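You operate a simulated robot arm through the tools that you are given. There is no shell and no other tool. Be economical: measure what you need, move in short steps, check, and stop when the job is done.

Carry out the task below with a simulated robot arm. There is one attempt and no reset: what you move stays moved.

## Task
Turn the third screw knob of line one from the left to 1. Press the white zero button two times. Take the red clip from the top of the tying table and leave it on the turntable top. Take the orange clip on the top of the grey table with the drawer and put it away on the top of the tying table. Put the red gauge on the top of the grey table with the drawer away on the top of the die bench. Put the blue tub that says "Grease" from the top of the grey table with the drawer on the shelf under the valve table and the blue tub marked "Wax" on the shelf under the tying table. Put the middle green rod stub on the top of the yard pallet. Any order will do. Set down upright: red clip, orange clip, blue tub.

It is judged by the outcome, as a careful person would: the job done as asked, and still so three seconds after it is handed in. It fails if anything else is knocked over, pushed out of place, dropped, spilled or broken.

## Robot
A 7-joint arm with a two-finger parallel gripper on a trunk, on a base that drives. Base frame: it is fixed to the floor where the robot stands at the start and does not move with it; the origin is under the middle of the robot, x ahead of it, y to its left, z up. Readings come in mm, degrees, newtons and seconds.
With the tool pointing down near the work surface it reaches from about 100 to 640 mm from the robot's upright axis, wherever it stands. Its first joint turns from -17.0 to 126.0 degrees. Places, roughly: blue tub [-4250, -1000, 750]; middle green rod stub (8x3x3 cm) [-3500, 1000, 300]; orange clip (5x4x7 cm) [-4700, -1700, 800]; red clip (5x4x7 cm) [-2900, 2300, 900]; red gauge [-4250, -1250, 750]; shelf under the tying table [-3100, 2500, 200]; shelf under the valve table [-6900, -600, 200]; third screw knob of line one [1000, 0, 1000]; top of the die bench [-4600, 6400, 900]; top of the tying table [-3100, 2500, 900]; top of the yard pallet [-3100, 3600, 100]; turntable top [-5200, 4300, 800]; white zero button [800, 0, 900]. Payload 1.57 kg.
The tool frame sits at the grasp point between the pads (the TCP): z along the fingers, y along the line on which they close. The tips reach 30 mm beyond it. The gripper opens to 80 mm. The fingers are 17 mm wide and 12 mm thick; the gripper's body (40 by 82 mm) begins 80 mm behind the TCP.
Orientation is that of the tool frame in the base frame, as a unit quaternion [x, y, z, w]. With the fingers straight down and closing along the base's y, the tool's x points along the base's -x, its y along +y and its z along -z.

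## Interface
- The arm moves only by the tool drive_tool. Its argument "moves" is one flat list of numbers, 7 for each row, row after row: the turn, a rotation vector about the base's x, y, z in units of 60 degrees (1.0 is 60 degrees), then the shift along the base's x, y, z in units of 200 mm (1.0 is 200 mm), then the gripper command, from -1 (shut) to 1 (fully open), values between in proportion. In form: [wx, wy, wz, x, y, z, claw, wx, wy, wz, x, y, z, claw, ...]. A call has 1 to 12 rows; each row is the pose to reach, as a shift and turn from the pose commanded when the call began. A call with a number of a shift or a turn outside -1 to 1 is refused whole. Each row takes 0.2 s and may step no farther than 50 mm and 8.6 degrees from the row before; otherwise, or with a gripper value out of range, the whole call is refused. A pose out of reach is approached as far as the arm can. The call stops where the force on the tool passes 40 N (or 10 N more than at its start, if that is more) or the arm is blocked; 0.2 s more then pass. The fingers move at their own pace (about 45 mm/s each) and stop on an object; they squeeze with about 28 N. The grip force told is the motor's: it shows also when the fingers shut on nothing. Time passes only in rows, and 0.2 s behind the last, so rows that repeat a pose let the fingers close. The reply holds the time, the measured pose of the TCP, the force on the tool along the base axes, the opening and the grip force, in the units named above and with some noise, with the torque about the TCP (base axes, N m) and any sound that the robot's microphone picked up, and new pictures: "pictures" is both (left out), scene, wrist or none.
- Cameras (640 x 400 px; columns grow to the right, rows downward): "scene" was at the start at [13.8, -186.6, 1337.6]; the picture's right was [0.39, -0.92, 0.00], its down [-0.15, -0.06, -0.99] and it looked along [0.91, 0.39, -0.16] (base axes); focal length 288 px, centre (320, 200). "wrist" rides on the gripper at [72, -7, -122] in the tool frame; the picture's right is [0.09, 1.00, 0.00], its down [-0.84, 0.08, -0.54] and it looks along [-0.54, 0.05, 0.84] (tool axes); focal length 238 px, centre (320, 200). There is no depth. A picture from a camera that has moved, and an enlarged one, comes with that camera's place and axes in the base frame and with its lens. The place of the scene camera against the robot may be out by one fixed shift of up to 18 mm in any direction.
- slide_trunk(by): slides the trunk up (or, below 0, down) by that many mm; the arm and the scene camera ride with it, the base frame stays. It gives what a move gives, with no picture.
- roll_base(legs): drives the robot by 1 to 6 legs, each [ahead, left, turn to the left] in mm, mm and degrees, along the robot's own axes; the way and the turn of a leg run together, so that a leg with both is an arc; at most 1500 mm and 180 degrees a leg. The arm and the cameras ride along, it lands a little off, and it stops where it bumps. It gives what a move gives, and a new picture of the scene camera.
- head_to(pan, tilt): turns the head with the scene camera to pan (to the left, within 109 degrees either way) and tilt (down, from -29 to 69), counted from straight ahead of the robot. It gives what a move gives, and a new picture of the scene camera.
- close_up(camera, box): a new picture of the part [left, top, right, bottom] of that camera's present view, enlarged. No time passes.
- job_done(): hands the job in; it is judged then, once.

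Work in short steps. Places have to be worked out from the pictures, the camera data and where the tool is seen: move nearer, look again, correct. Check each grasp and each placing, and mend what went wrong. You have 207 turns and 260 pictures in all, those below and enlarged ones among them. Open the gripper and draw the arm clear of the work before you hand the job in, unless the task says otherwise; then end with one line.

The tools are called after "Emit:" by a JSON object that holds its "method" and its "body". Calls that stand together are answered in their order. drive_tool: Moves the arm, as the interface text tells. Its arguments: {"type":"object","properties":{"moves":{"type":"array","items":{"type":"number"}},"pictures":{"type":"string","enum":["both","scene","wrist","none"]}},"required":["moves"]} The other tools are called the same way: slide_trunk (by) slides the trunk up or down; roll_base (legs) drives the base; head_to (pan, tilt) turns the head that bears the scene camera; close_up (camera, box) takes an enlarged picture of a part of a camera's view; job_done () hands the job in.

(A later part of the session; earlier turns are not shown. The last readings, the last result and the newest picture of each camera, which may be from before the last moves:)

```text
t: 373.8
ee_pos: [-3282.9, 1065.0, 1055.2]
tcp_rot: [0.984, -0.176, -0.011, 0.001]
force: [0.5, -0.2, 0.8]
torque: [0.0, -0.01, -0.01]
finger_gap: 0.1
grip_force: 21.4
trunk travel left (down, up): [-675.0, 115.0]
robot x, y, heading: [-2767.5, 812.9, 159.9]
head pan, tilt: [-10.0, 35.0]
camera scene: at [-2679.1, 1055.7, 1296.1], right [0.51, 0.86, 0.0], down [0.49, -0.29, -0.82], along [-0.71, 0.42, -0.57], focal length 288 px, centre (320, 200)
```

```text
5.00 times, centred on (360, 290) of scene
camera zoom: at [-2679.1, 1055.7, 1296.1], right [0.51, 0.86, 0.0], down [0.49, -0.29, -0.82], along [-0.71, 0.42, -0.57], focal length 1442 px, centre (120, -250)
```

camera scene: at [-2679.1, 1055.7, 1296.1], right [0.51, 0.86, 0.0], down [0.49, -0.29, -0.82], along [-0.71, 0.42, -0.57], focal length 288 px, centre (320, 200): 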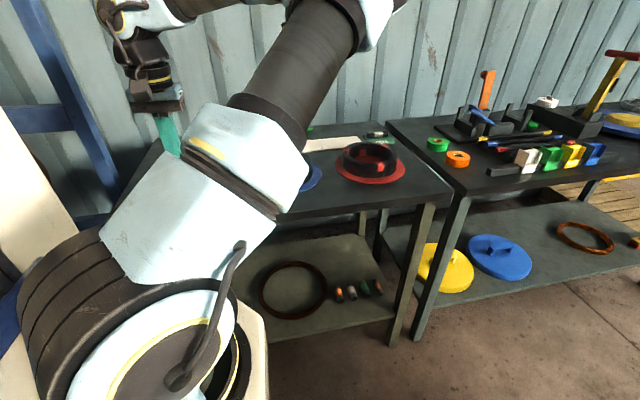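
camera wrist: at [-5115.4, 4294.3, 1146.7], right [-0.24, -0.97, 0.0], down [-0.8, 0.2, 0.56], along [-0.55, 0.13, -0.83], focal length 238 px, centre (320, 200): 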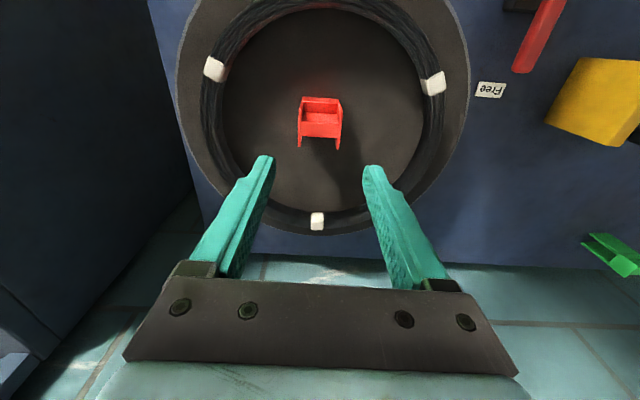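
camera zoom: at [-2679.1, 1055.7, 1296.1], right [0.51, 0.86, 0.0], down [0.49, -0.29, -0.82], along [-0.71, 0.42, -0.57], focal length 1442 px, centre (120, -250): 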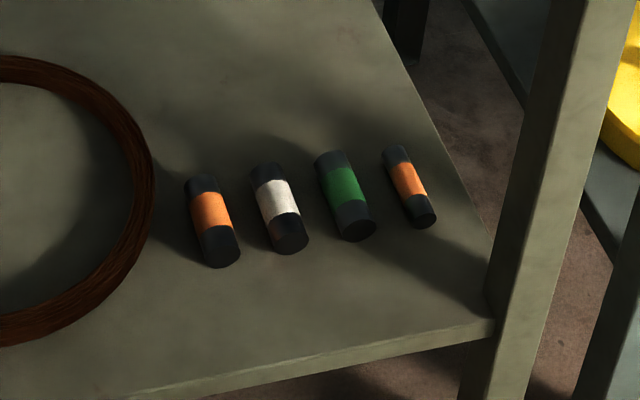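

Only one green stub is in this group; the given place (u ≈ −257) is farther left on this shelf, hidden by the arm; an earlier picture showed green stubs there. I back off a little, lower the trunk, and look with the wrist camera.

Emit:
{"method": "roll_base", "body": {"legs": [[-100, 0, 0]]}}

Emit:
{"method": "slide_trunk", "body": {"by": -400}}

Emit:
{"method": "drive_tool", "body": {"moves": [0, 0, 0, 0, 0, 0, 1, 0, 0, 0, 0, 0, 0, 1, 0, 0, 0, 0, 0, 0, 1], "pictures": "both"}}

```text
t: 374.9
ee_pos: [-3189.9, 1030.6, 1055.6]
tcp_rot: [0.984, -0.177, -0.011, 0.001]
force: [0.2, 0.3, 0.1]
torque: [0.01, -0.01, -0.01]
finger_gap: 0.0
grip_force: 20.9
trunk travel left (down, up): [-675.0, 115.0]
robot x, y, heading: [-2675.6, 779.0, 159.5]
head pan, tilt: [-10.0, 35.0]
camera scene: at [-2586.0, 1020.9, 1296.1], right [0.51, 0.86, 0.0], down [0.49, -0.29, -0.82], along [-0.71, 0.42, -0.57], focal length 288 px, centre (320, 200)
```

scene: 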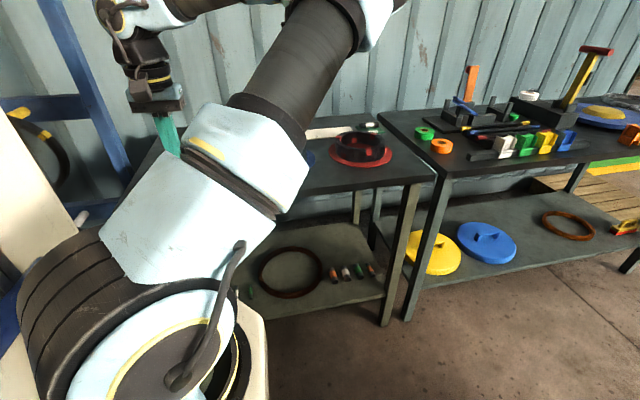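

```text
t: 378.7
ee_pos: [-3188.8, 1030.9, 654.7]
tcp_rot: [0.984, -0.176, -0.012, 0.001]
force: [0.1, 0.1, 0.1]
torque: [0.04, 0.0, -0.01]
finger_gap: 0.0
grip_force: 21.4
trunk travel left (down, up): [-275.0, 515.0]
robot x, y, heading: [-2674.8, 783.2, 159.6]
head pan, tilt: [-10.0, 35.0]
```

```text
t: 379.5
ee_pos: [-3189.0, 1031.6, 655.4]
tcp_rot: [0.984, -0.177, -0.012, 0.002]
force: [0.1, 0.2, -0.4]
torque: [-0.02, 0.02, -0.02]
finger_gap: 67.8
grip_force: 0.1
trunk travel left (down, up): [-275.0, 515.0]
robot x, y, heading: [-2673.4, 780.0, 159.6]
head pan, tilt: [-10.0, 35.0]
camera scene: at [-2586.0, 1020.9, 896.1], right [0.51, 0.86, 0.0], down [0.49, -0.29, -0.82], along [-0.71, 0.42, -0.57], focal length 288 px, centre (320, 200)
camera wrist: at [-3116.2, 1011.7, 777.2], right [-0.26, -0.97, 0.0], down [-0.8, 0.22, 0.56], along [-0.54, 0.14, -0.83], focal length 238 px, centre (320, 200)
```

scene: 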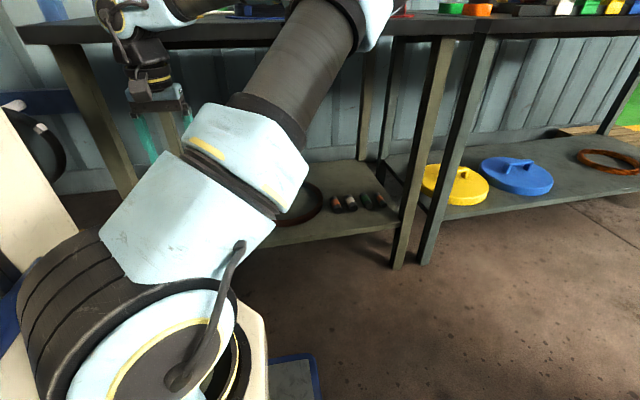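
wrist: 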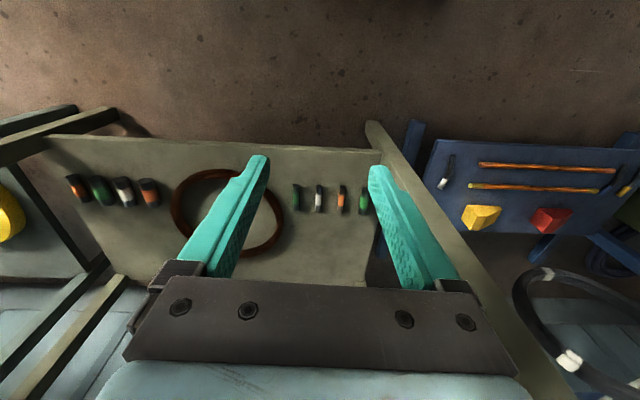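

There are three green stubs along the shelf (two in this near group, one in the right group). I enlarge to compare their sizes.

Emit:
{"method": "close_up", "body": {"camera": "wrist", "box": [270, 160, 400, 240]}}

Emit:
{"method": "close_up", "body": {"camera": "wrist", "box": [50, 150, 180, 230]}}

```text
4.92 times, centred on (335, 200) of wrist
camera zoom: at [-3116.2, 1011.7, 777.2], right [-0.26, -0.97, 0.0], down [-0.8, 0.22, 0.56], along [-0.54, 0.14, -0.83], focal length 1173 px, centre (246, 200)
```

zoom: 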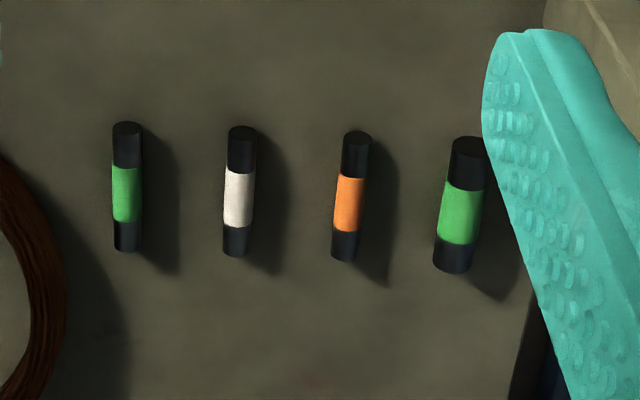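

```text
4.92 times, centred on (115, 190) of wrist
camera zoom: at [-3116.2, 1011.7, 777.2], right [-0.26, -0.97, 0.0], down [-0.8, 0.22, 0.56], along [-0.54, 0.14, -0.83], focal length 1173 px, centre (1329, 249)
```

zoom: 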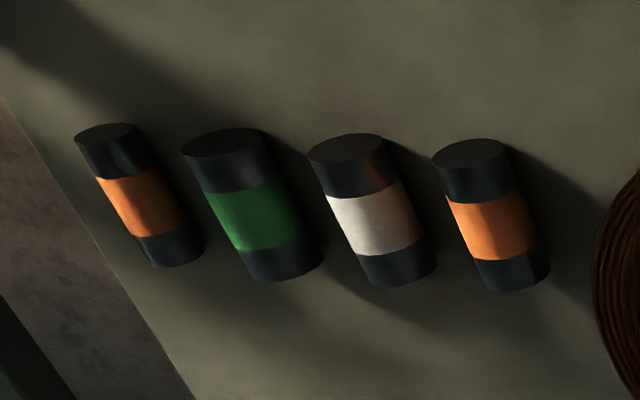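

The green stub at the left end of this group (about (−3504, 988)) has the middle thickness of the three greens and matches the given place. I lower the trunk further and reach under the table from its right.

Emit:
{"method": "slide_trunk", "body": {"by": -235}}

Emit:
{"method": "drive_tool", "body": {"moves": [0, 0, 0.03, -0.2, 0.07, 0, 0.2, 0, 0, 0.06, -0.4, 0.14, 0, 0.2, 0, 0, 0.09, -0.55, 0.2, 0, 0.2, 0, 0, 0.09, -0.55, 0.2, 0, 0.2], "pictures": "both"}}

```text
t: 382.0
ee_pos: [-3189.1, 1031.9, 420.8]
tcp_rot: [0.984, -0.176, -0.011, 0.001]
force: [-0.1, 0.8, 0.1]
torque: [0.01, 0.01, -0.01]
finger_gap: 80.1
grip_force: 0.0
trunk travel left (down, up): [-40.0, 750.0]
robot x, y, heading: [-2672.0, 781.4, 159.4]
head pan, tilt: [-10.0, 35.0]
```

```text
t: 383.0
ee_pos: [-3299.8, 1071.0, 419.7]
tcp_rot: [0.991, -0.13, -0.013, 0.002]
force: [0.0, -0.1, 0.1]
torque: [0.0, 0.03, -0.01]
finger_gap: 48.0
grip_force: 0.1
trunk travel left (down, up): [-40.0, 750.0]
robot x, y, heading: [-2672.6, 781.8, 159.4]
head pan, tilt: [-10.0, 35.0]
camera scene: at [-2586.0, 1020.9, 661.1], right [0.51, 0.86, 0.0], down [0.49, -0.29, -0.82], along [-0.71, 0.42, -0.57], focal length 288 px, centre (320, 200)
camera wrist: at [-3225.0, 1058.1, 541.8], right [-0.17, -0.99, 0.0], down [-0.82, 0.14, 0.56], along [-0.55, 0.09, -0.83], focal length 238 px, centre (320, 200)
```

scene: 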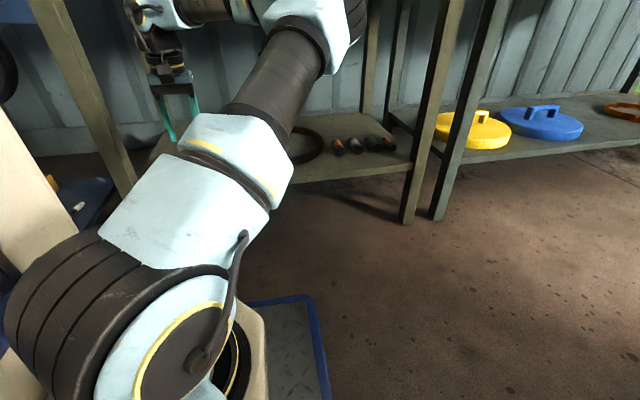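
wrist: 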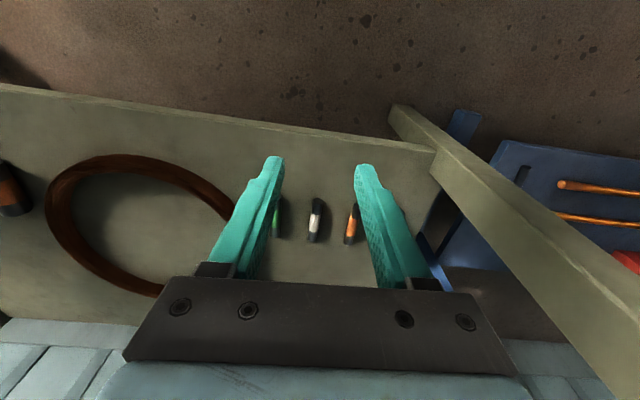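

The stubs are in view. I roll ahead 100 mm (the wrist passes under the table top, right of the leg).

Emit:
{"method": "roll_base", "body": {"legs": [[100, 0, 0]]}}

Emit:
{"method": "drive_tool", "body": {"moves": [0, 0, 0, -0.02, -0.05, -0.1, 0.2, 0, 0, 0, -0.05, -0.15, -0.2, 0.2, 0, 0, 0, -0.1, -0.3, -0.3, 0.2, 0, 0, 0, -0.12, -0.35, -0.4, 0.2, 0, 0, 0, -0.12, -0.35, -0.4, 0.2], "pictures": "wrist"}}

```text
t: 384.1
ee_pos: [-3393.5, 1106.3, 419.2]
tcp_rot: [0.991, -0.13, -0.012, 0.001]
force: [0.2, 0.7, 0.9]
torque: [-0.03, 0.02, 0.03]
finger_gap: 47.9
grip_force: 0.1
trunk travel left (down, up): [-40.0, 750.0]
robot x, y, heading: [-2769.7, 816.4, 159.6]
head pan, tilt: [-10.0, 35.0]
camera scene: at [-2681.3, 1056.6, 661.1], right [0.51, 0.86, 0.0], down [0.49, -0.29, -0.82], along [-0.71, 0.42, -0.57], focal length 288 px, centre (320, 200)
```

scene: 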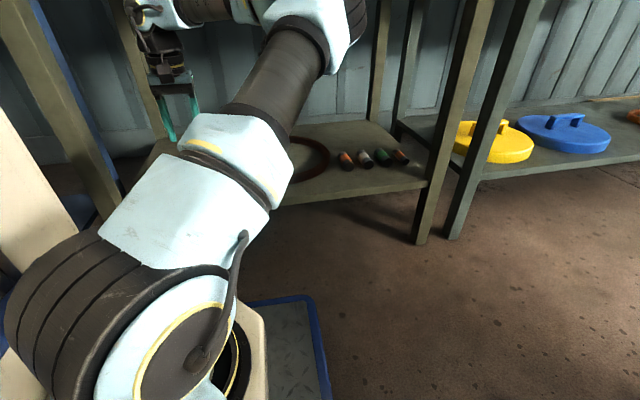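

```text
t: 385.3
ee_pos: [-3418.0, 1035.6, 341.1]
tcp_rot: [0.991, -0.13, -0.012, 0.002]
force: [-0.1, 0.0, 0.8]
torque: [-0.01, 0.02, 0.02]
finger_gap: 48.1
grip_force: 0.0
trunk travel left (down, up): [-40.0, 750.0]
robot x, y, heading: [-2768.0, 821.7, 159.4]
head pan, tilt: [-10.0, 35.0]
camera wrist: at [-3343.7, 1023.9, 461.6], right [-0.17, -0.99, 0.0], down [-0.82, 0.14, 0.56], along [-0.55, 0.09, -0.83], focal length 238 px, centre (320, 200)
```

wrist: 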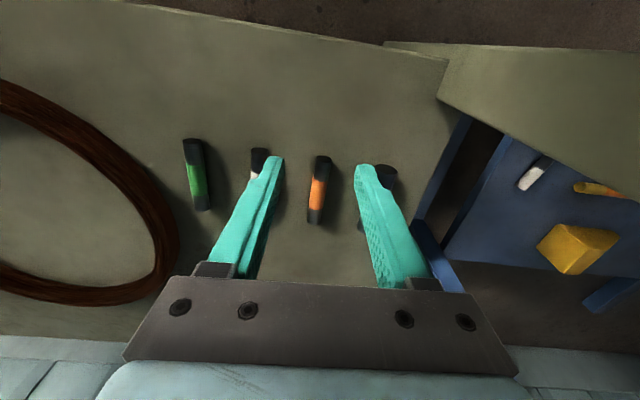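

The target stub is about 80 mm ahead and 78 mm left of the tool. I move above it.

Emit:
{"method": "drive_tool", "body": {"moves": [0, 0, 0, -0.2, 0.05, 0, 0.2, 0, 0, 0, -0.39, 0.1, 0, 0.2, 0, 0, 0, -0.43, -0.06, 0, 0.2, 0, 0, 0, -0.48, -0.26, 0, 0.2, 0, 0, 0, -0.48, -0.26, 0, 0.2], "pictures": "both"}}

```text
t: 386.5
ee_pos: [-3515.0, 983.6, 338.4]
tcp_rot: [0.991, -0.13, -0.012, 0.002]
force: [-0.2, 0.3, 0.1]
torque: [0.0, 0.01, 0.0]
finger_gap: 47.6
grip_force: 0.0
trunk travel left (down, up): [-40.0, 750.0]
robot x, y, heading: [-2770.2, 818.0, 159.4]
head pan, tilt: [-10.0, 35.0]
camera scene: at [-2681.3, 1056.7, 661.1], right [0.51, 0.86, 0.0], down [0.49, -0.29, -0.82], along [-0.71, 0.42, -0.57], focal length 288 px, centre (320, 200)
camera wrist: at [-3440.2, 971.5, 460.9], right [-0.17, -0.99, 0.0], down [-0.82, 0.14, 0.56], along [-0.55, 0.09, -0.83], focal length 238 px, centre (320, 200)
```

scene: 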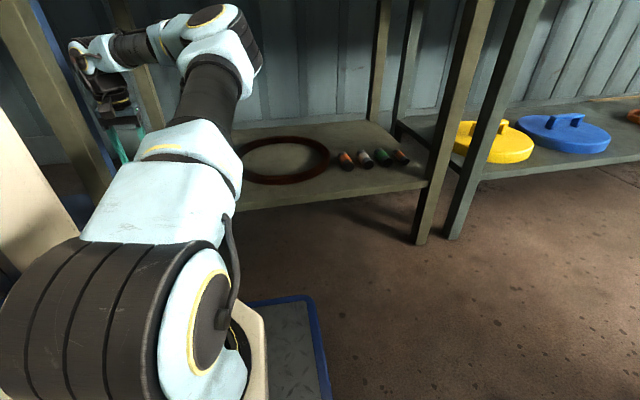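
wrist: 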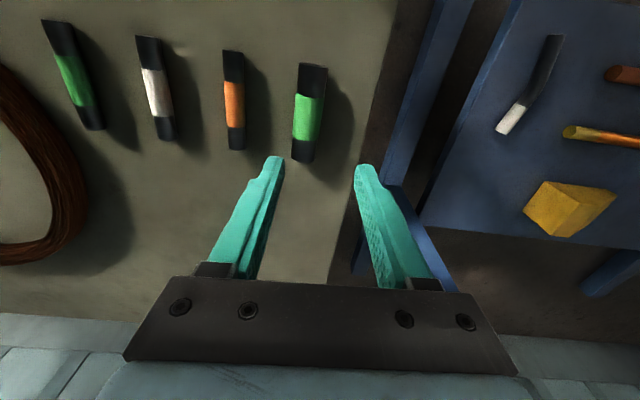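

The stub lies 17 mm behind and 14 mm right of the tool axis, well aligned. I correct and descend in small steps with the force guard.

Emit:
{"method": "drive_tool", "body": {"moves": [0, 0, 0, 0.1, 0.045, 0, 0.3, 0, 0, 0, 0.1, 0.045, -0.1, 0.3, 0, 0, 0, 0.1, 0.045, -0.19, 0.3, 0, 0, 0, 0.1, 0.045, -0.19, 0.3], "pictures": "wrist"}}

```text
t: 387.5
ee_pos: [-3495.0, 991.3, 301.6]
tcp_rot: [0.991, -0.131, -0.011, 0.002]
force: [0.9, -0.1, -0.3]
torque: [0.01, 0.01, 0.02]
finger_gap: 52.0
grip_force: 0.1
trunk travel left (down, up): [-40.0, 750.0]
robot x, y, heading: [-2770.4, 818.6, 159.5]
head pan, tilt: [-10.0, 35.0]
camera wrist: at [-3420.4, 980.2, 422.9], right [-0.17, -0.99, 0.0], down [-0.82, 0.14, 0.56], along [-0.55, 0.09, -0.83], focal length 238 px, centre (320, 200)
```

wrist: 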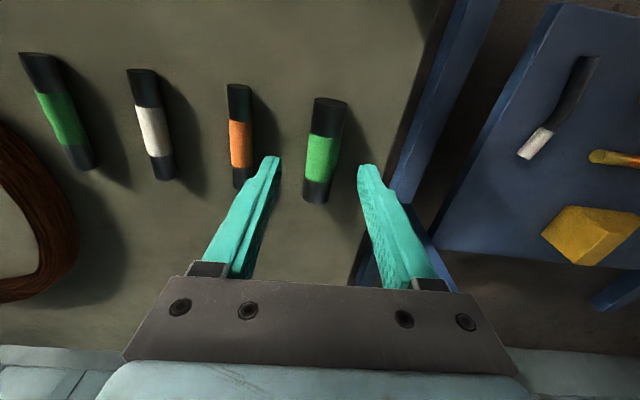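

Centred now. I descend to z ≈ 240.

Emit:
{"method": "drive_tool", "body": {"moves": [0, 0, 0, -0.02, 0, -0.1, 0.3, 0, 0, 0, -0.02, 0, -0.2, 0.3, 0, 0, 0, -0.02, 0, -0.26, 0.3, 0, 0, 0, -0.02, 0, -0.285, 0.3, 0, 0, 0, -0.02, 0, -0.31, 0.3, 0, 0, 0, -0.02, 0, -0.31, 0.3], "pictures": "wrist"}}

```text
t: 388.1
ee_pos: [-3499.4, 990.9, 276.1]
tcp_rot: [0.991, -0.13, -0.014, 0.002]
force: [8.7, 1.2, 17.5]
torque: [0.55, -0.51, -0.17]
finger_gap: 54.6
grip_force: 1.1
trunk travel left (down, up): [-40.0, 750.0]
robot x, y, heading: [-2769.6, 818.6, 159.3]
head pan, tilt: [-10.0, 35.0]
stopped in row 2: the force on the tool passed its limit at 60 N (the readings are from after the stop); the commanded pose is now the measured one
camera wrist: at [-3424.2, 978.7, 397.2], right [-0.17, -0.99, 0.01], down [-0.81, 0.14, 0.56], along [-0.56, 0.09, -0.83], focal length 238 px, centre (320, 200)
```

wrist: 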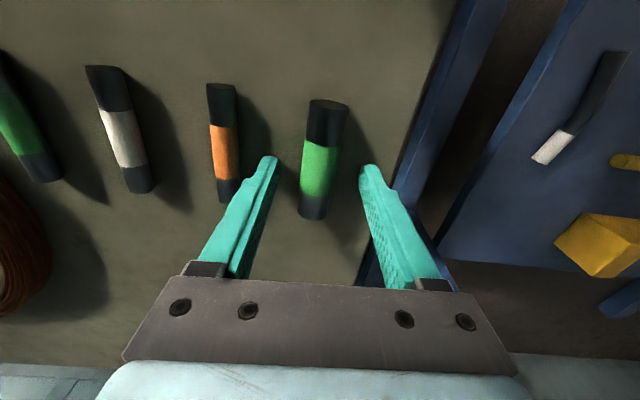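

The tips touched the shelf (z ≈ 245). I rise 5 mm, move back 12 mm to the stub's middle, and close.

Emit:
{"method": "drive_tool", "body": {"moves": [0, 0, 0, 0, 0, 0.025, 0.3, 0, 0, 0, 0.06, -0.018, 0.025, 0.3, 0, 0, 0, 0.06, -0.018, 0.02, -0.2, 0, 0, 0, 0.06, -0.018, 0.02, -1, 0, 0, 0, 0.06, -0.018, 0.02, -1, 0, 0, 0, 0.06, -0.018, 0.02, -1], "pictures": "wrist"}}

```text
t: 389.5
ee_pos: [-3487.6, 986.9, 276.8]
tcp_rot: [0.992, -0.129, -0.013, 0.003]
force: [-0.7, -0.6, -0.3]
torque: [-0.01, 0.04, 0.0]
finger_gap: 21.9
grip_force: 28.1
trunk travel left (down, up): [-40.0, 750.0]
robot x, y, heading: [-2766.3, 821.9, 159.2]
head pan, tilt: [-10.0, 35.0]
camera wrist: at [-3412.6, 975.6, 398.9], right [-0.17, -0.99, 0.01], down [-0.81, 0.14, 0.56], along [-0.56, 0.09, -0.83], focal length 238 px, centre (320, 200)
```

wrist: 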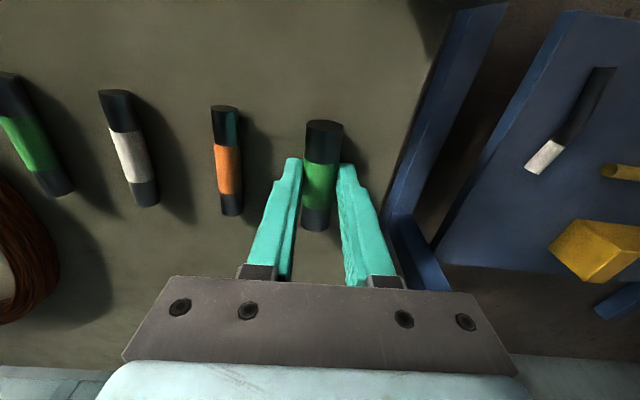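

Held at 22 mm. I lift it and check, then withdraw by the same way (right, then out).

Emit:
{"method": "drive_tool", "body": {"moves": [0, 0, 0, 0, 0, 0.15, -1, 0, 0, 0, 0, 0, 0.35, -1, 0, 0, 0, 0.05, 0.2, 0.45, -1, 0, 0, 0, 0.1, 0.38, 0.5, -1, 0, 0, 0, 0.3, 0.32, 0.55, -1, 0, 0, 0, 0.5, 0.26, 0.6, -1, 0, 0, 0, 0.72, 0.2, 0.6, -1, 0, 0, 0, 0.72, 0.2, 0.6, -1], "pictures": "wrist"}}

```text
t: 391.3
ee_pos: [-3341.4, 1027.9, 398.4]
tcp_rot: [0.991, -0.129, -0.014, 0.002]
force: [-0.1, 0.4, -2.9]
torque: [-0.02, -0.01, -0.03]
finger_gap: 21.9
grip_force: 27.6
trunk travel left (down, up): [-40.0, 750.0]
robot x, y, heading: [-2767.3, 817.3, 159.3]
head pan, tilt: [-10.0, 35.0]
camera wrist: at [-3267.5, 1015.5, 520.1], right [-0.17, -0.99, 0.01], down [-0.81, 0.14, 0.56], along [-0.56, 0.09, -0.83], focal length 238 px, centre (320, 200)
```

wrist: 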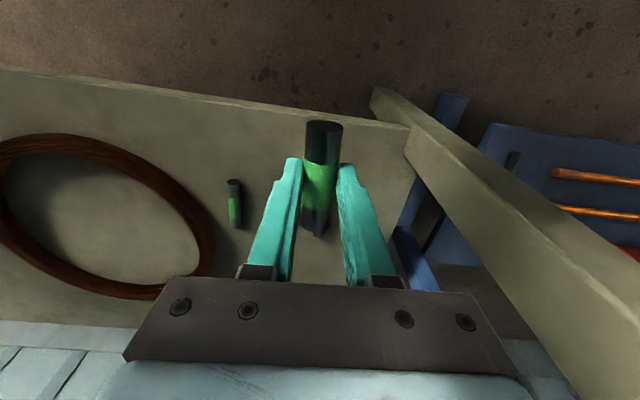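

The green stub is held. I back out, raise the trunk, and slide right along the aisle toward the pallet.

Emit:
{"method": "roll_base", "body": {"legs": [[-150, 0, 0.7]]}}

Emit:
{"method": "slide_trunk", "body": {"by": 400}}

Emit:
{"method": "slide_trunk", "body": {"by": 235}}

Emit:
{"method": "roll_base", "body": {"legs": [[125, 0, 0], [0, -1300, 0], [0, -1280, 0]]}}

```text
t: 392.7
ee_pos: [-3221.4, 972.0, 399.0]
tcp_rot: [0.992, -0.122, -0.013, 0.003]
force: [-0.9, -0.1, -2.4]
torque: [0.01, -0.03, -0.03]
finger_gap: 21.8
grip_force: 28.2
trunk travel left (down, up): [-40.0, 750.0]
robot x, y, heading: [-2642.5, 771.3, 160.3]
head pan, tilt: [-10.0, 35.0]
stopped in leg 1: the robot was blocked; the commanded pose is now the measured one
camera scene: at [-2559.6, 1010.3, 661.1], right [0.49, 0.87, 0.0], down [0.5, -0.28, -0.82], along [-0.71, 0.41, -0.57], focal length 288 px, centre (320, 200)
```

scene: 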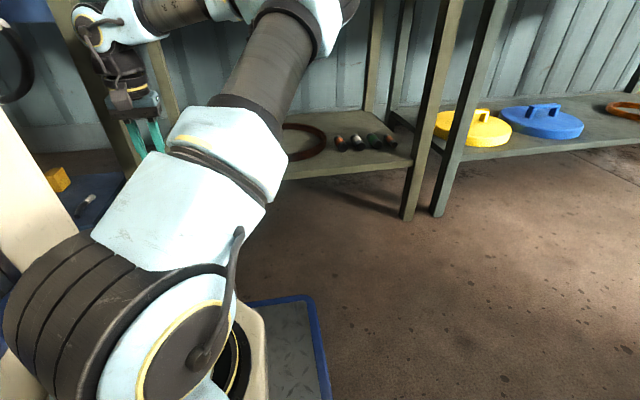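

```text
t: 396.6
ee_pos: [-3221.0, 971.4, 798.1]
tcp_rot: [0.992, -0.122, -0.014, 0.003]
force: [-0.4, 0.2, -1.8]
torque: [0.02, 0.0, -0.01]
finger_gap: 21.9
grip_force: 27.3
trunk travel left (down, up): [-440.0, 350.0]
robot x, y, heading: [-2644.4, 770.7, 160.2]
head pan, tilt: [-10.0, 35.0]
```

```text
t: 399.0
ee_pos: [-3221.0, 971.8, 1033.2]
tcp_rot: [0.992, -0.122, -0.013, 0.002]
force: [0.1, -0.8, -2.7]
torque: [-0.02, -0.01, 0.01]
finger_gap: 21.9
grip_force: 27.3
trunk travel left (down, up): [-675.0, 115.0]
robot x, y, heading: [-2647.1, 773.9, 160.2]
head pan, tilt: [-10.0, 35.0]
```

```text
t: 412.5
ee_pos: [-2467.6, 3438.1, 1033.6]
tcp_rot: [0.993, -0.121, -0.013, 0.004]
force: [-0.6, -0.5, -2.3]
torque: [-0.02, -0.01, -0.01]
finger_gap: 21.9
grip_force: 28.5
trunk travel left (down, up): [-675.0, 115.0]
robot x, y, heading: [-1889.8, 3243.7, 160.4]
head pan, tilt: [-10.0, 35.0]
camera scene: at [-1807.0, 3478.8, 1296.1], right [0.49, 0.87, 0.0], down [0.5, -0.28, -0.82], along [-0.71, 0.4, -0.57], focal length 288 px, centre (320, 200)
```

scene: 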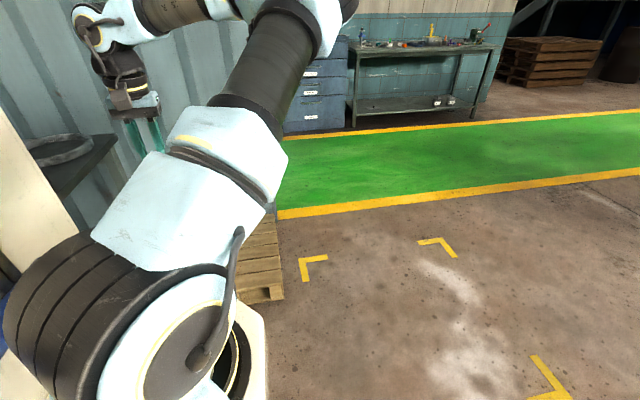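

I am before the pallet. I shift right 60 mm, lower the trunk, and roll ahead with a wrist view of the pallet top.

Emit:
{"method": "slide_trunk", "body": {"by": -400}}

Emit:
{"method": "slide_trunk", "body": {"by": -230}}

Emit:
{"method": "roll_base", "body": {"legs": [[0, -70, 0], [280, 0, 0]]}}

Emit:
{"method": "drive_tool", "body": {"moves": [0, 0, 0, 0, 0, 0, -1], "pictures": "wrist"}}

```text
t: 416.3
ee_pos: [-2468.0, 3438.8, 633.2]
tcp_rot: [0.993, -0.121, -0.014, 0.002]
force: [0.2, 0.9, -2.3]
torque: [0.01, -0.05, 0.01]
finger_gap: 21.9
grip_force: 27.8
trunk travel left (down, up): [-275.0, 515.0]
robot x, y, heading: [-1891.4, 3240.2, 160.5]
head pan, tilt: [-10.0, 35.0]
```

```text
t: 418.7
ee_pos: [-2467.6, 3438.9, 402.6]
tcp_rot: [0.993, -0.121, -0.014, 0.002]
force: [-1.1, 0.6, -2.2]
torque: [0.0, -0.03, 0.04]
finger_gap: 22.1
grip_force: 28.4
trunk travel left (down, up): [-45.0, 745.0]
robot x, y, heading: [-1889.4, 3238.5, 160.4]
head pan, tilt: [-10.0, 35.0]
```

```text
t: 421.3
ee_pos: [-2709.6, 3600.4, 403.4]
tcp_rot: [0.992, -0.122, -0.013, 0.004]
force: [-0.3, 0.3, -2.2]
torque: [-0.01, -0.02, 0.02]
finger_gap: 22.0
grip_force: 28.1
trunk travel left (down, up): [-45.0, 745.0]
robot x, y, heading: [-2130.1, 3401.5, 160.3]
head pan, tilt: [-10.0, 35.0]
camera scene: at [-2048.5, 3639.6, 666.1], right [0.49, 0.87, 0.0], down [0.5, -0.28, -0.82], along [-0.71, 0.41, -0.57], focal length 288 px, centre (320, 200)
```

scene: 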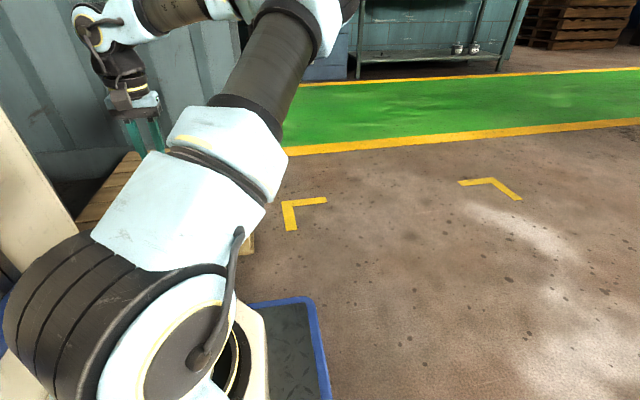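

```text
t: 421.7
ee_pos: [-2709.0, 3599.5, 402.9]
tcp_rot: [0.992, -0.122, -0.014, 0.002]
force: [0.4, 0.3, -3.2]
torque: [0.04, 0.02, -0.02]
finger_gap: 22.1
grip_force: 27.8
trunk travel left (down, up): [-45.0, 745.0]
robot x, y, heading: [-2131.6, 3400.1, 160.3]
head pan, tilt: [-10.0, 35.0]
camera wrist: at [-2634.4, 3589.7, 525.1], right [-0.15, -0.99, 0.01], down [-0.82, 0.13, 0.56], along [-0.56, 0.08, -0.83], focal length 238 px, centre (320, 200)
```

wrist: 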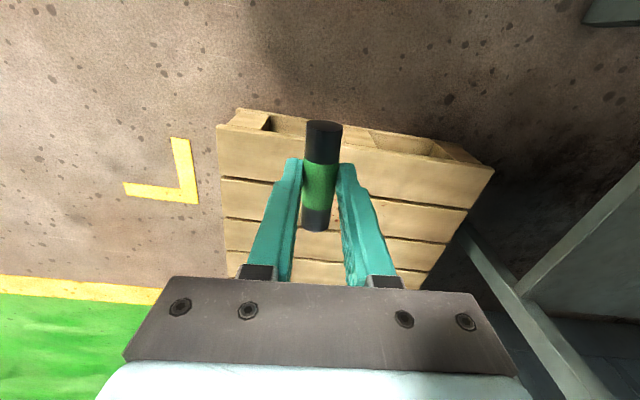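

The pallet is ahead of the tool: its middle is about 170 mm ahead and 34 mm left. I move over it and descend partway.

Emit:
{"method": "drive_tool", "body": {"moves": [0, 0, 0, -0.2, 0.016, 0, -1, 0, 0, 0, -0.4, 0.03, 0, -1, 0, 0, 0, -0.6, 0.045, -0.1, -1, 0, 0, 0, -0.77, 0.06, -0.25, -1, 0, 0, 0, -0.77, 0.06, -0.45, -1, 0, 0, 0, -0.77, 0.06, -0.65, -1, 0, 0, 0, -0.77, 0.06, -0.65, -1], "pictures": "wrist"}}

```text
t: 423.3
ee_pos: [-2863.7, 3613.4, 272.0]
tcp_rot: [0.993, -0.121, -0.013, 0.003]
force: [0.2, -0.2, -2.9]
torque: [0.02, -0.02, -0.02]
finger_gap: 21.8
grip_force: 28.4
trunk travel left (down, up): [-45.0, 745.0]
robot x, y, heading: [-2135.0, 3401.2, 160.5]
head pan, tilt: [-10.0, 35.0]
camera wrist: at [-2789.1, 3601.8, 394.6], right [-0.15, -0.99, 0.01], down [-0.82, 0.13, 0.56], along [-0.56, 0.08, -0.83], focal length 238 px, centre (320, 200)
```

wrist: 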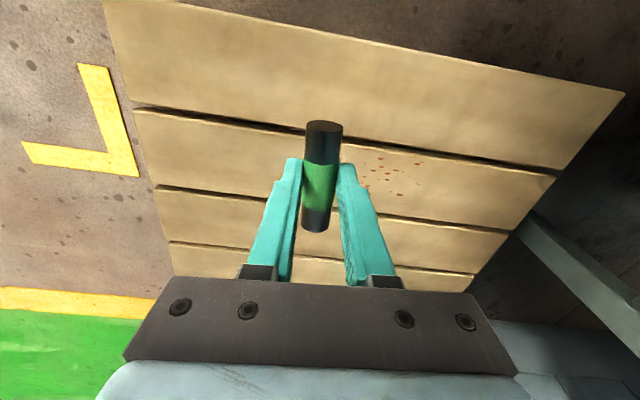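

I lower the stub onto the slats, watching for contact.

Emit:
{"method": "drive_tool", "body": {"moves": [0, 0, 0, 0, 0, -0.15, -1, 0, 0, 0, 0, 0, -0.3, -1, 0, 0, 0, 0, 0, -0.38, -1, 0, 0, 0, 0, 0, -0.41, -1, 0, 0, 0, 0, 0, -0.43, -1, 0, 0, 0, 0, 0, -0.45, -1, 0, 0, 0, 0, 0, -0.47, -1, 0, 0, 0, 0, 0, -0.49, -1, 0, 0, 0, 0, 0, -0.51, -1, 0, 0, 0, 0, 0, -0.53, -1, 0, 0, 0, 0, 0, -0.55, -1, 0, 0, 0, 0, 0, -0.57, -1], "pictures": "wrist"}}

```text
t: 425.9
ee_pos: [-2863.6, 3613.2, 165.1]
tcp_rot: [0.992, -0.123, -0.017, 0.003]
force: [8.6, 0.4, 18.4]
torque: [0.2, -0.32, -0.08]
finger_gap: 22.0
grip_force: 28.3
trunk travel left (down, up): [-45.0, 745.0]
robot x, y, heading: [-2134.8, 3395.7, 160.3]
head pan, tilt: [-10.0, 35.0]
stopped in row 12: the force on the tool passed its limit at 44 N (the readings are from after the stop); the commanded pose is now the measured one
camera wrist: at [-2789.0, 3601.4, 286.9], right [-0.15, -0.99, 0.01], down [-0.81, 0.13, 0.57], along [-0.56, 0.08, -0.82], focal length 238 px, centre (320, 200)
```

wrist: 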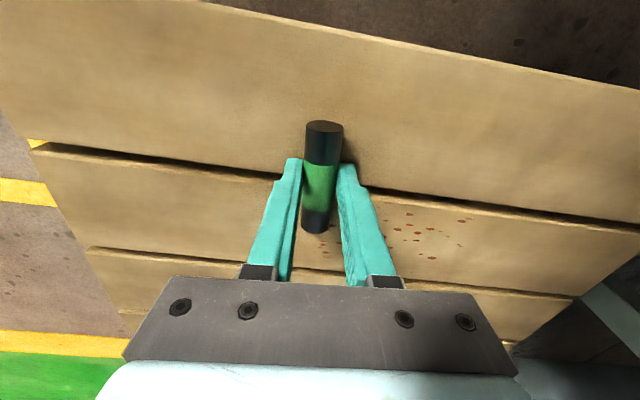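

Contact made. I open and rise gently.

Emit:
{"method": "drive_tool", "body": {"moves": [0, 0, 0, 0, 0, 0.005, -0.6, 0, 0, 0, 0, 0, 0.005, -0.1, 0, 0, 0, 0, 0, 0.005, 0.1, 0, 0, 0, 0, 0, 0.1, 0.1, 0, 0, 0, 0, 0, 0.3, 0.1, 0, 0, 0, 0, 0, 0.5, 0.1, 0, 0, 0, 0, 0, 0.7, 0.1, 0, 0, 0, 0, 0, 0.7, 0.1], "pictures": "wrist"}}

```text
t: 427.7
ee_pos: [-2865.4, 3612.0, 304.7]
tcp_rot: [0.992, -0.122, -0.015, 0.002]
force: [-0.7, 0.2, 0.5]
torque: [0.02, 0.01, -0.01]
finger_gap: 44.1
grip_force: 0.1
trunk travel left (down, up): [-45.0, 745.0]
robot x, y, heading: [-2128.4, 3399.7, 160.1]
head pan, tilt: [-10.0, 35.0]
camera wrist: at [-2790.2, 3601.4, 425.8], right [-0.15, -0.99, 0.01], down [-0.81, 0.13, 0.57], along [-0.56, 0.08, -0.82], focal length 238 px, centre (320, 200)
```

wrist: 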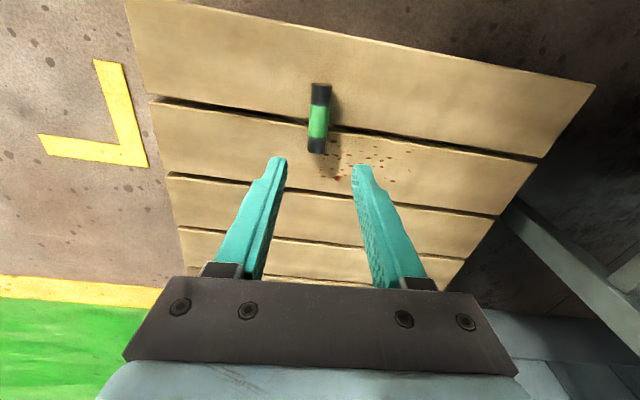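

The stub rests on the pallet. I retract, back off, raise the trunk, and drive back along the aisle to the grey table.

Emit:
{"method": "drive_tool", "body": {"moves": [0, 0, 0, 0.2, -0.06, 0.1, 0, 0, 0, 0, 0.4, -0.12, 0.2, -1, 0, 0, 0, 0.6, -0.18, 0.3, -1, 0, 0, -0.09, 0.8, -0.25, 0.4, -1], "pictures": "none"}}

Emit:
{"method": "roll_base", "body": {"legs": [[-270, 0, 0]]}}

Emit:
{"method": "slide_trunk", "body": {"by": 400}}

Emit:
{"method": "slide_trunk", "body": {"by": 200}}

Emit:
{"method": "roll_base", "body": {"legs": [[0, 0, 90], [1450, 0, 0], [1450, 0, 0], [1450, 0, 0], [480, 0, 0], [0, 0, -90]]}}

```text
t: 428.7
ee_pos: [-2704.2, 3562.9, 383.3]
tcp_rot: [0.985, -0.171, -0.017, 0.002]
force: [0.5, 0.1, 1.0]
torque: [0.03, 0.0, -0.02]
finger_gap: 0.0
grip_force: 17.4
trunk travel left (down, up): [-45.0, 745.0]
robot x, y, heading: [-2135.8, 3398.2, 160.4]
head pan, tilt: [-10.0, 35.0]
```

```text
t: 430.6
ee_pos: [-2448.6, 3470.0, 383.0]
tcp_rot: [0.985, -0.169, -0.016, 0.002]
force: [0.0, 0.4, 0.0]
torque: [0.01, -0.02, 0.02]
finger_gap: 0.0
grip_force: 21.2
trunk travel left (down, up): [-45.0, 745.0]
robot x, y, heading: [-1876.4, 3304.5, 160.0]
head pan, tilt: [-10.0, 35.0]
camera scene: at [-1792.5, 3548.2, 666.1], right [0.49, 0.87, 0.0], down [0.5, -0.28, -0.82], along [-0.71, 0.41, -0.57], focal length 288 px, centre (320, 200)
```

scene: 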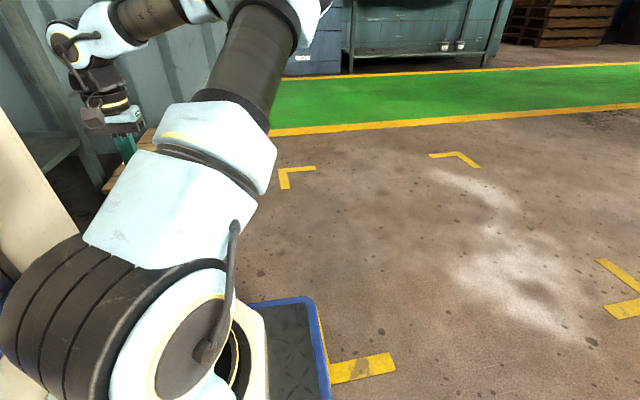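

```text
t: 434.5
ee_pos: [-2448.4, 3471.0, 784.1]
tcp_rot: [0.985, -0.169, -0.015, 0.002]
force: [-0.3, -0.1, 1.0]
torque: [-0.01, 0.01, 0.04]
finger_gap: 0.0
grip_force: 21.1
trunk travel left (down, up): [-445.0, 345.0]
robot x, y, heading: [-1877.6, 3307.8, 160.1]
head pan, tilt: [-10.0, 35.0]
```

```text
t: 436.6
ee_pos: [-2448.4, 3470.1, 983.6]
tcp_rot: [0.986, -0.169, -0.015, 0.001]
force: [0.1, -0.8, 0.4]
torque: [-0.01, -0.01, -0.01]
finger_gap: 0.0
grip_force: 21.6
trunk travel left (down, up): [-645.0, 145.0]
robot x, y, heading: [-1881.4, 3308.7, 160.5]
head pan, tilt: [-10.0, 35.0]
```

```text
t: 467.5
ee_pos: [-4052.6, -1075.0, 983.7]
tcp_rot: [0.985, -0.17, -0.015, 0.001]
force: [0.2, -0.3, 0.7]
torque: [0.02, -0.01, -0.03]
finger_gap: 0.2
grip_force: 21.6
trunk travel left (down, up): [-645.0, 145.0]
robot x, y, heading: [-3476.3, -1242.5, 160.4]
head pan, tilt: [-10.0, 35.0]
camera scene: at [-3396.3, -998.1, 1266.1], right [0.5, 0.87, 0.0], down [0.5, -0.28, -0.82], along [-0.71, 0.41, -0.57], focal length 288 px, centre (320, 200)
```

scene: 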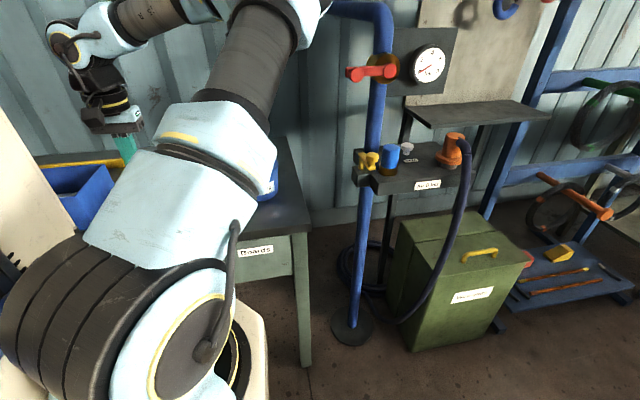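

I am back at the grey table. I raise and open the tool, roll ahead 130 mm, and look.

Emit:
{"method": "drive_tool", "body": {"moves": [0, 0, 0, 0, 0, 0.2, 0.2, 0, 0, 0, 0, 0, 0.4, 0.2, 0, 0, 0, 0, 0, 0.4, 0.2], "pictures": "none"}}

Emit:
{"method": "roll_base", "body": {"legs": [[130, 0, 0]]}}

Emit:
{"method": "drive_tool", "body": {"moves": [0, 0, 0, 0, 0, 0, 0.2], "pictures": "wrist"}}

```text
t: 468.3
ee_pos: [-4053.5, -1073.5, 1064.1]
tcp_rot: [0.985, -0.171, -0.016, 0.001]
force: [-0.1, 0.5, -0.1]
torque: [0.04, -0.02, -0.02]
finger_gap: 48.2
grip_force: 0.0
trunk travel left (down, up): [-645.0, 145.0]
robot x, y, heading: [-3483.0, -1240.7, 159.9]
head pan, tilt: [-10.0, 35.0]
```

```text
t: 469.6
ee_pos: [-4176.0, -1029.9, 1063.2]
tcp_rot: [0.985, -0.17, -0.016, 0.003]
force: [0.0, 1.1, 0.7]
torque: [0.0, 0.0, 0.02]
finger_gap: 48.2
grip_force: 0.2
trunk travel left (down, up): [-645.0, 145.0]
robot x, y, heading: [-3604.2, -1193.9, 160.2]
head pan, tilt: [-10.0, 35.0]
camera scene: at [-3518.6, -954.1, 1266.1], right [0.5, 0.87, 0.0], down [0.5, -0.29, -0.82], along [-0.71, 0.41, -0.57], focal length 288 px, centre (320, 200)
```

scene: 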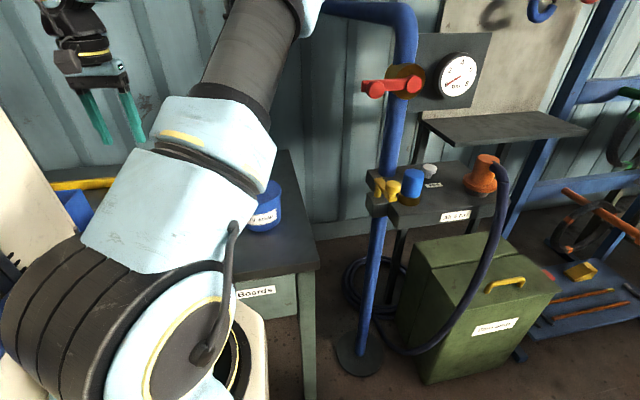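

```text
t: 470.0
ee_pos: [-4176.8, -1029.4, 1062.5]
tcp_rot: [0.985, -0.17, -0.015, 0.001]
force: [-0.3, 0.0, -1.0]
torque: [-0.01, 0.02, -0.02]
finger_gap: 47.7
grip_force: 0.0
trunk travel left (down, up): [-645.0, 145.0]
robot x, y, heading: [-3605.6, -1192.4, 160.1]
head pan, tilt: [-10.0, 35.0]
camera wrist: at [-4101.6, -1047.7, 1185.0], right [-0.25, -0.97, 0.01], down [-0.8, 0.21, 0.57], along [-0.55, 0.14, -0.82], focal length 238 px, centre (320, 200)
```

wrist: 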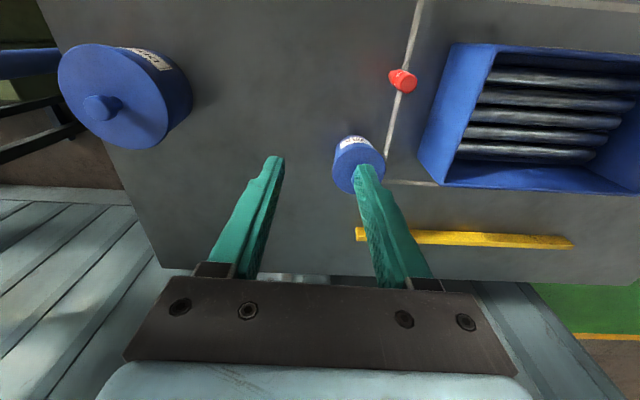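

The wax tub is about 60 mm ahead and 59 mm left. I move over it and lower to z ≈ 985 for a check.

Emit:
{"method": "drive_tool", "body": {"moves": [0, 0, 0, -0.15, -0.06, -0.1, 0.2, 0, 0, 0, -0.3, -0.12, -0.2, 0.2, 0, 0, 0, -0.41, -0.167, -0.3, 0.2, 0, 0, 0, -0.41, -0.167, -0.4, 0.2, 0, 0, 0, -0.41, -0.167, -0.4, 0.2], "pictures": "wrist"}}

```text
t: 471.2
ee_pos: [-4257.5, -1063.1, 984.0]
tcp_rot: [0.985, -0.17, -0.015, 0.002]
force: [0.1, -0.7, -0.5]
torque: [0.01, 0.01, -0.01]
finger_gap: 47.9
grip_force: 0.2
trunk travel left (down, up): [-645.0, 145.0]
robot x, y, heading: [-3601.9, -1193.0, 160.0]
head pan, tilt: [-10.0, 35.0]
camera wrist: at [-4183.0, -1081.2, 1105.1], right [-0.25, -0.97, 0.01], down [-0.8, 0.21, 0.57], along [-0.55, 0.14, -0.82], focal length 238 px, centre (320, 200)
```

wrist: 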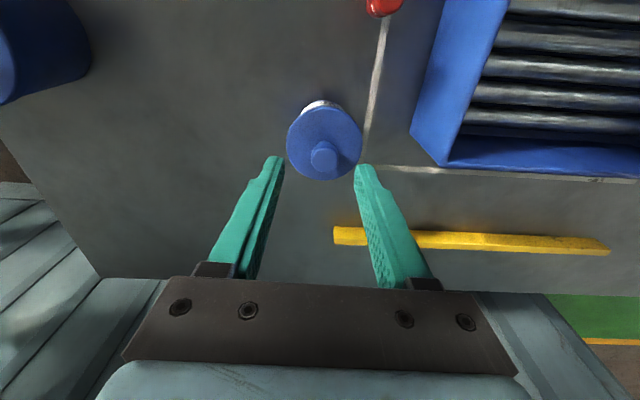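

Nearly centred (9 mm ahead, 4 mm left). I correct, descend to z ≈ 922, and look once more.

Emit:
{"method": "drive_tool", "body": {"moves": [0, 0, 0, -0.05, -0.005, -0.1, 0.2, 0, 0, 0, -0.05, -0.005, -0.2, 0.2, 0, 0, 0, -0.05, -0.005, -0.27, 0.2, 0, 0, 0, -0.05, -0.005, -0.31, 0.2, 0, 0, 0, -0.05, -0.005, -0.31, 0.2], "pictures": "wrist"}}

```text
t: 472.4
ee_pos: [-4267.0, -1063.9, 920.8]
tcp_rot: [0.985, -0.17, -0.016, 0.002]
force: [0.2, -0.8, 0.0]
torque: [0.02, -0.04, -0.03]
finger_gap: 47.8
grip_force: 0.1
trunk travel left (down, up): [-645.0, 145.0]
robot x, y, heading: [-3603.6, -1193.5, 160.3]
head pan, tilt: [-10.0, 35.0]
camera wrist: at [-4193.6, -1082.4, 1042.7], right [-0.25, -0.97, 0.01], down [-0.8, 0.21, 0.57], along [-0.55, 0.14, -0.82], focal length 238 px, centre (320, 200)
```

wrist: 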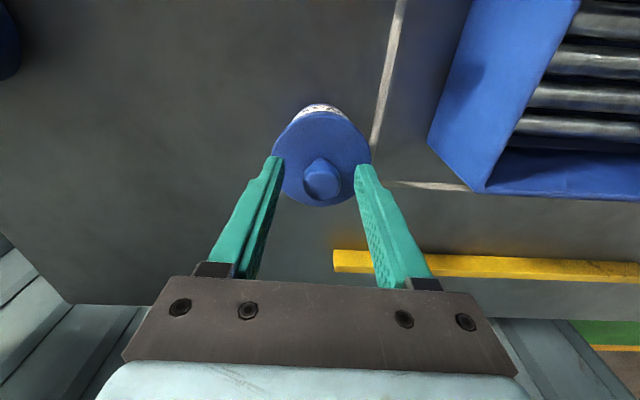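

The knob is centred between the tips. I go 4 mm lower and close.

Emit:
{"method": "drive_tool", "body": {"moves": [0, 0, 0, 0, 0, -0.02, 0.2, 0, 0, 0, 0, 0, -0.02, -1, 0, 0, 0, 0, 0, -0.02, -1, 0, 0, 0, 0, 0, -0.02, -1, 0, 0, 0, 0, 0, 0.03, -1, 0, 0, 0, 0, 0, 0.08, -1, 0, 0, 0, 0, 0, 0.08, -1], "pictures": "wrist"}}

```text
t: 474.0
ee_pos: [-4266.7, -1063.4, 936.2]
tcp_rot: [0.985, -0.17, -0.016, 0.002]
force: [0.5, 0.4, -2.6]
torque: [-0.01, -0.05, 0.0]
finger_gap: 25.3
grip_force: 28.5
trunk travel left (down, up): [-645.0, 145.0]
robot x, y, heading: [-3605.5, -1191.4, 160.0]
head pan, tilt: [-10.0, 35.0]
camera wrist: at [-4193.8, -1082.0, 1058.9], right [-0.25, -0.97, 0.01], down [-0.8, 0.21, 0.57], along [-0.55, 0.14, -0.82], focal length 238 px, centre (320, 200)
```

wrist: 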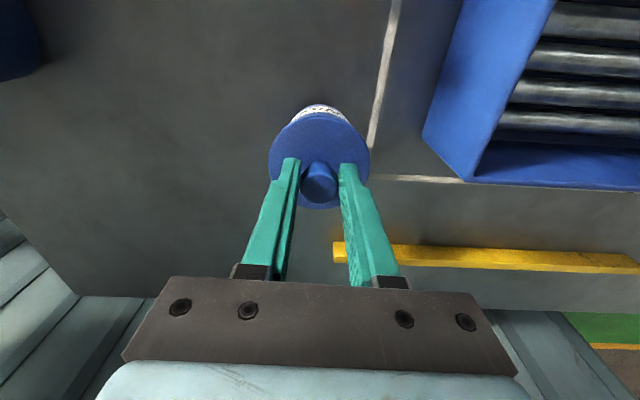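

Only −2.6 N: I lift more to make sure that the whole tub comes, not just a lid.

Emit:
{"method": "drive_tool", "body": {"moves": [0, 0, 0, 0, 0, 0.2, -1, 0, 0, 0, 0, 0, 0.4, -1, 0, 0, 0, 0.1, -0.035, 0.6, -1, 0, 0, 0, 0.3, -0.105, 0.65, -1, 0, 0, 0, 0.5, -0.175, 0.65, -1, 0, 0, 0, 0.5, -0.175, 0.65, -1], "pictures": "wrist"}}

```text
t: 475.4
ee_pos: [-4168.6, -1099.3, 1068.5]
tcp_rot: [0.985, -0.17, -0.015, 0.001]
force: [0.9, -0.1, -2.4]
torque: [-0.02, -0.05, 0.01]
finger_gap: 25.5
grip_force: 27.9
trunk travel left (down, up): [-645.0, 145.0]
robot x, y, heading: [-3606.6, -1193.0, 160.1]
head pan, tilt: [-10.0, 35.0]
camera wrist: at [-4094.2, -1117.3, 1189.4], right [-0.25, -0.97, 0.01], down [-0.8, 0.21, 0.57], along [-0.55, 0.14, -0.82], focal length 238 px, centre (320, 200)
```

wrist: 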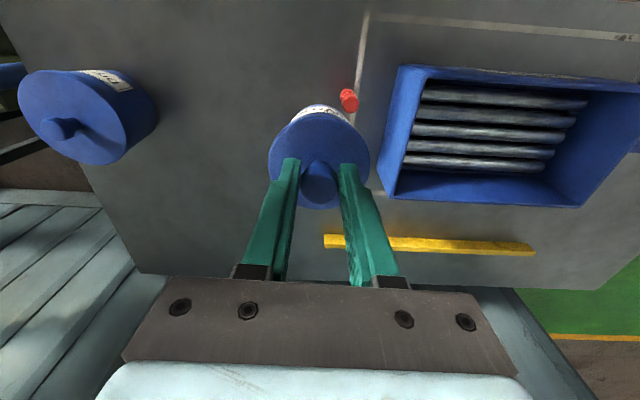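

The whole (light) wax tub is in hand. I drive along the aisle to the tying table to set it on the shelf there.

Emit:
{"method": "roll_base", "body": {"legs": [[-70, 0, 0], [0, 0, -90], [1450, 0, 0], [1450, 0, 0], [780, 0, 0], [0, 0, 90]]}}

```text
t: 478.1
ee_pos: [-3989.1, -871.9, 1067.2]
tcp_rot: [0.913, -0.407, -0.014, -0.003]
force: [-0.7, -0.1, -2.5]
torque: [-0.01, -0.02, 0.0]
finger_gap: 25.3
grip_force: 28.0
trunk travel left (down, up): [-645.0, 145.0]
robot x, y, heading: [-3536.9, -1226.0, 131.9]
head pan, tilt: [-10.0, 35.0]
stopped in leg 2: the robot was blocked; the commanded pose is now the measured one
camera scene: at [-3350.4, -1049.4, 1266.1], right [0.85, 0.53, 0.0], down [0.3, -0.49, -0.82], along [-0.43, 0.7, -0.57], focal length 288 px, centre (320, 200)
```

scene: 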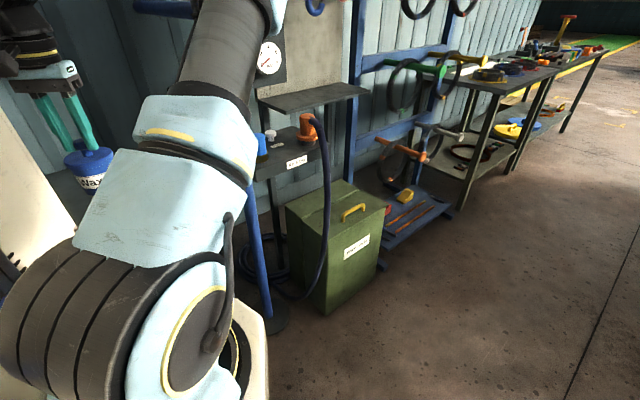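

My front-left corner touched the table front in turning. I back off a little and continue.

Emit:
{"method": "roll_base", "body": {"legs": [[-90, 0, 0], [0, 0, -62], [1450, 0, 0], [1450, 0, 0], [780, 70, 0], [0, 0, 90]]}}

```text
t: 503.2
ee_pos: [-2820.3, 2292.7, 1067.7]
tcp_rot: [0.983, -0.181, -0.014, 0.001]
force: [-0.9, -0.7, -2.4]
torque: [0.0, 0.01, 0.01]
finger_gap: 25.2
grip_force: 28.1
trunk travel left (down, up): [-645.0, 145.0]
robot x, y, heading: [-2257.0, 2184.5, 159.3]
head pan, tilt: [-10.0, 35.0]
camera scene: at [-2166.2, 2423.0, 1266.1], right [0.51, 0.86, 0.0], down [0.49, -0.29, -0.82], along [-0.7, 0.42, -0.57], focal length 288 px, centre (320, 200)
```

scene: 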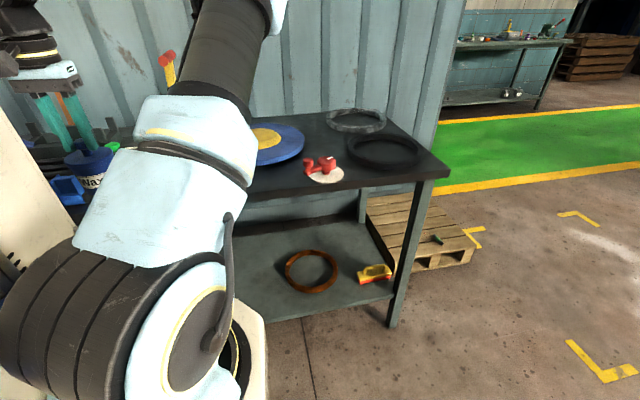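

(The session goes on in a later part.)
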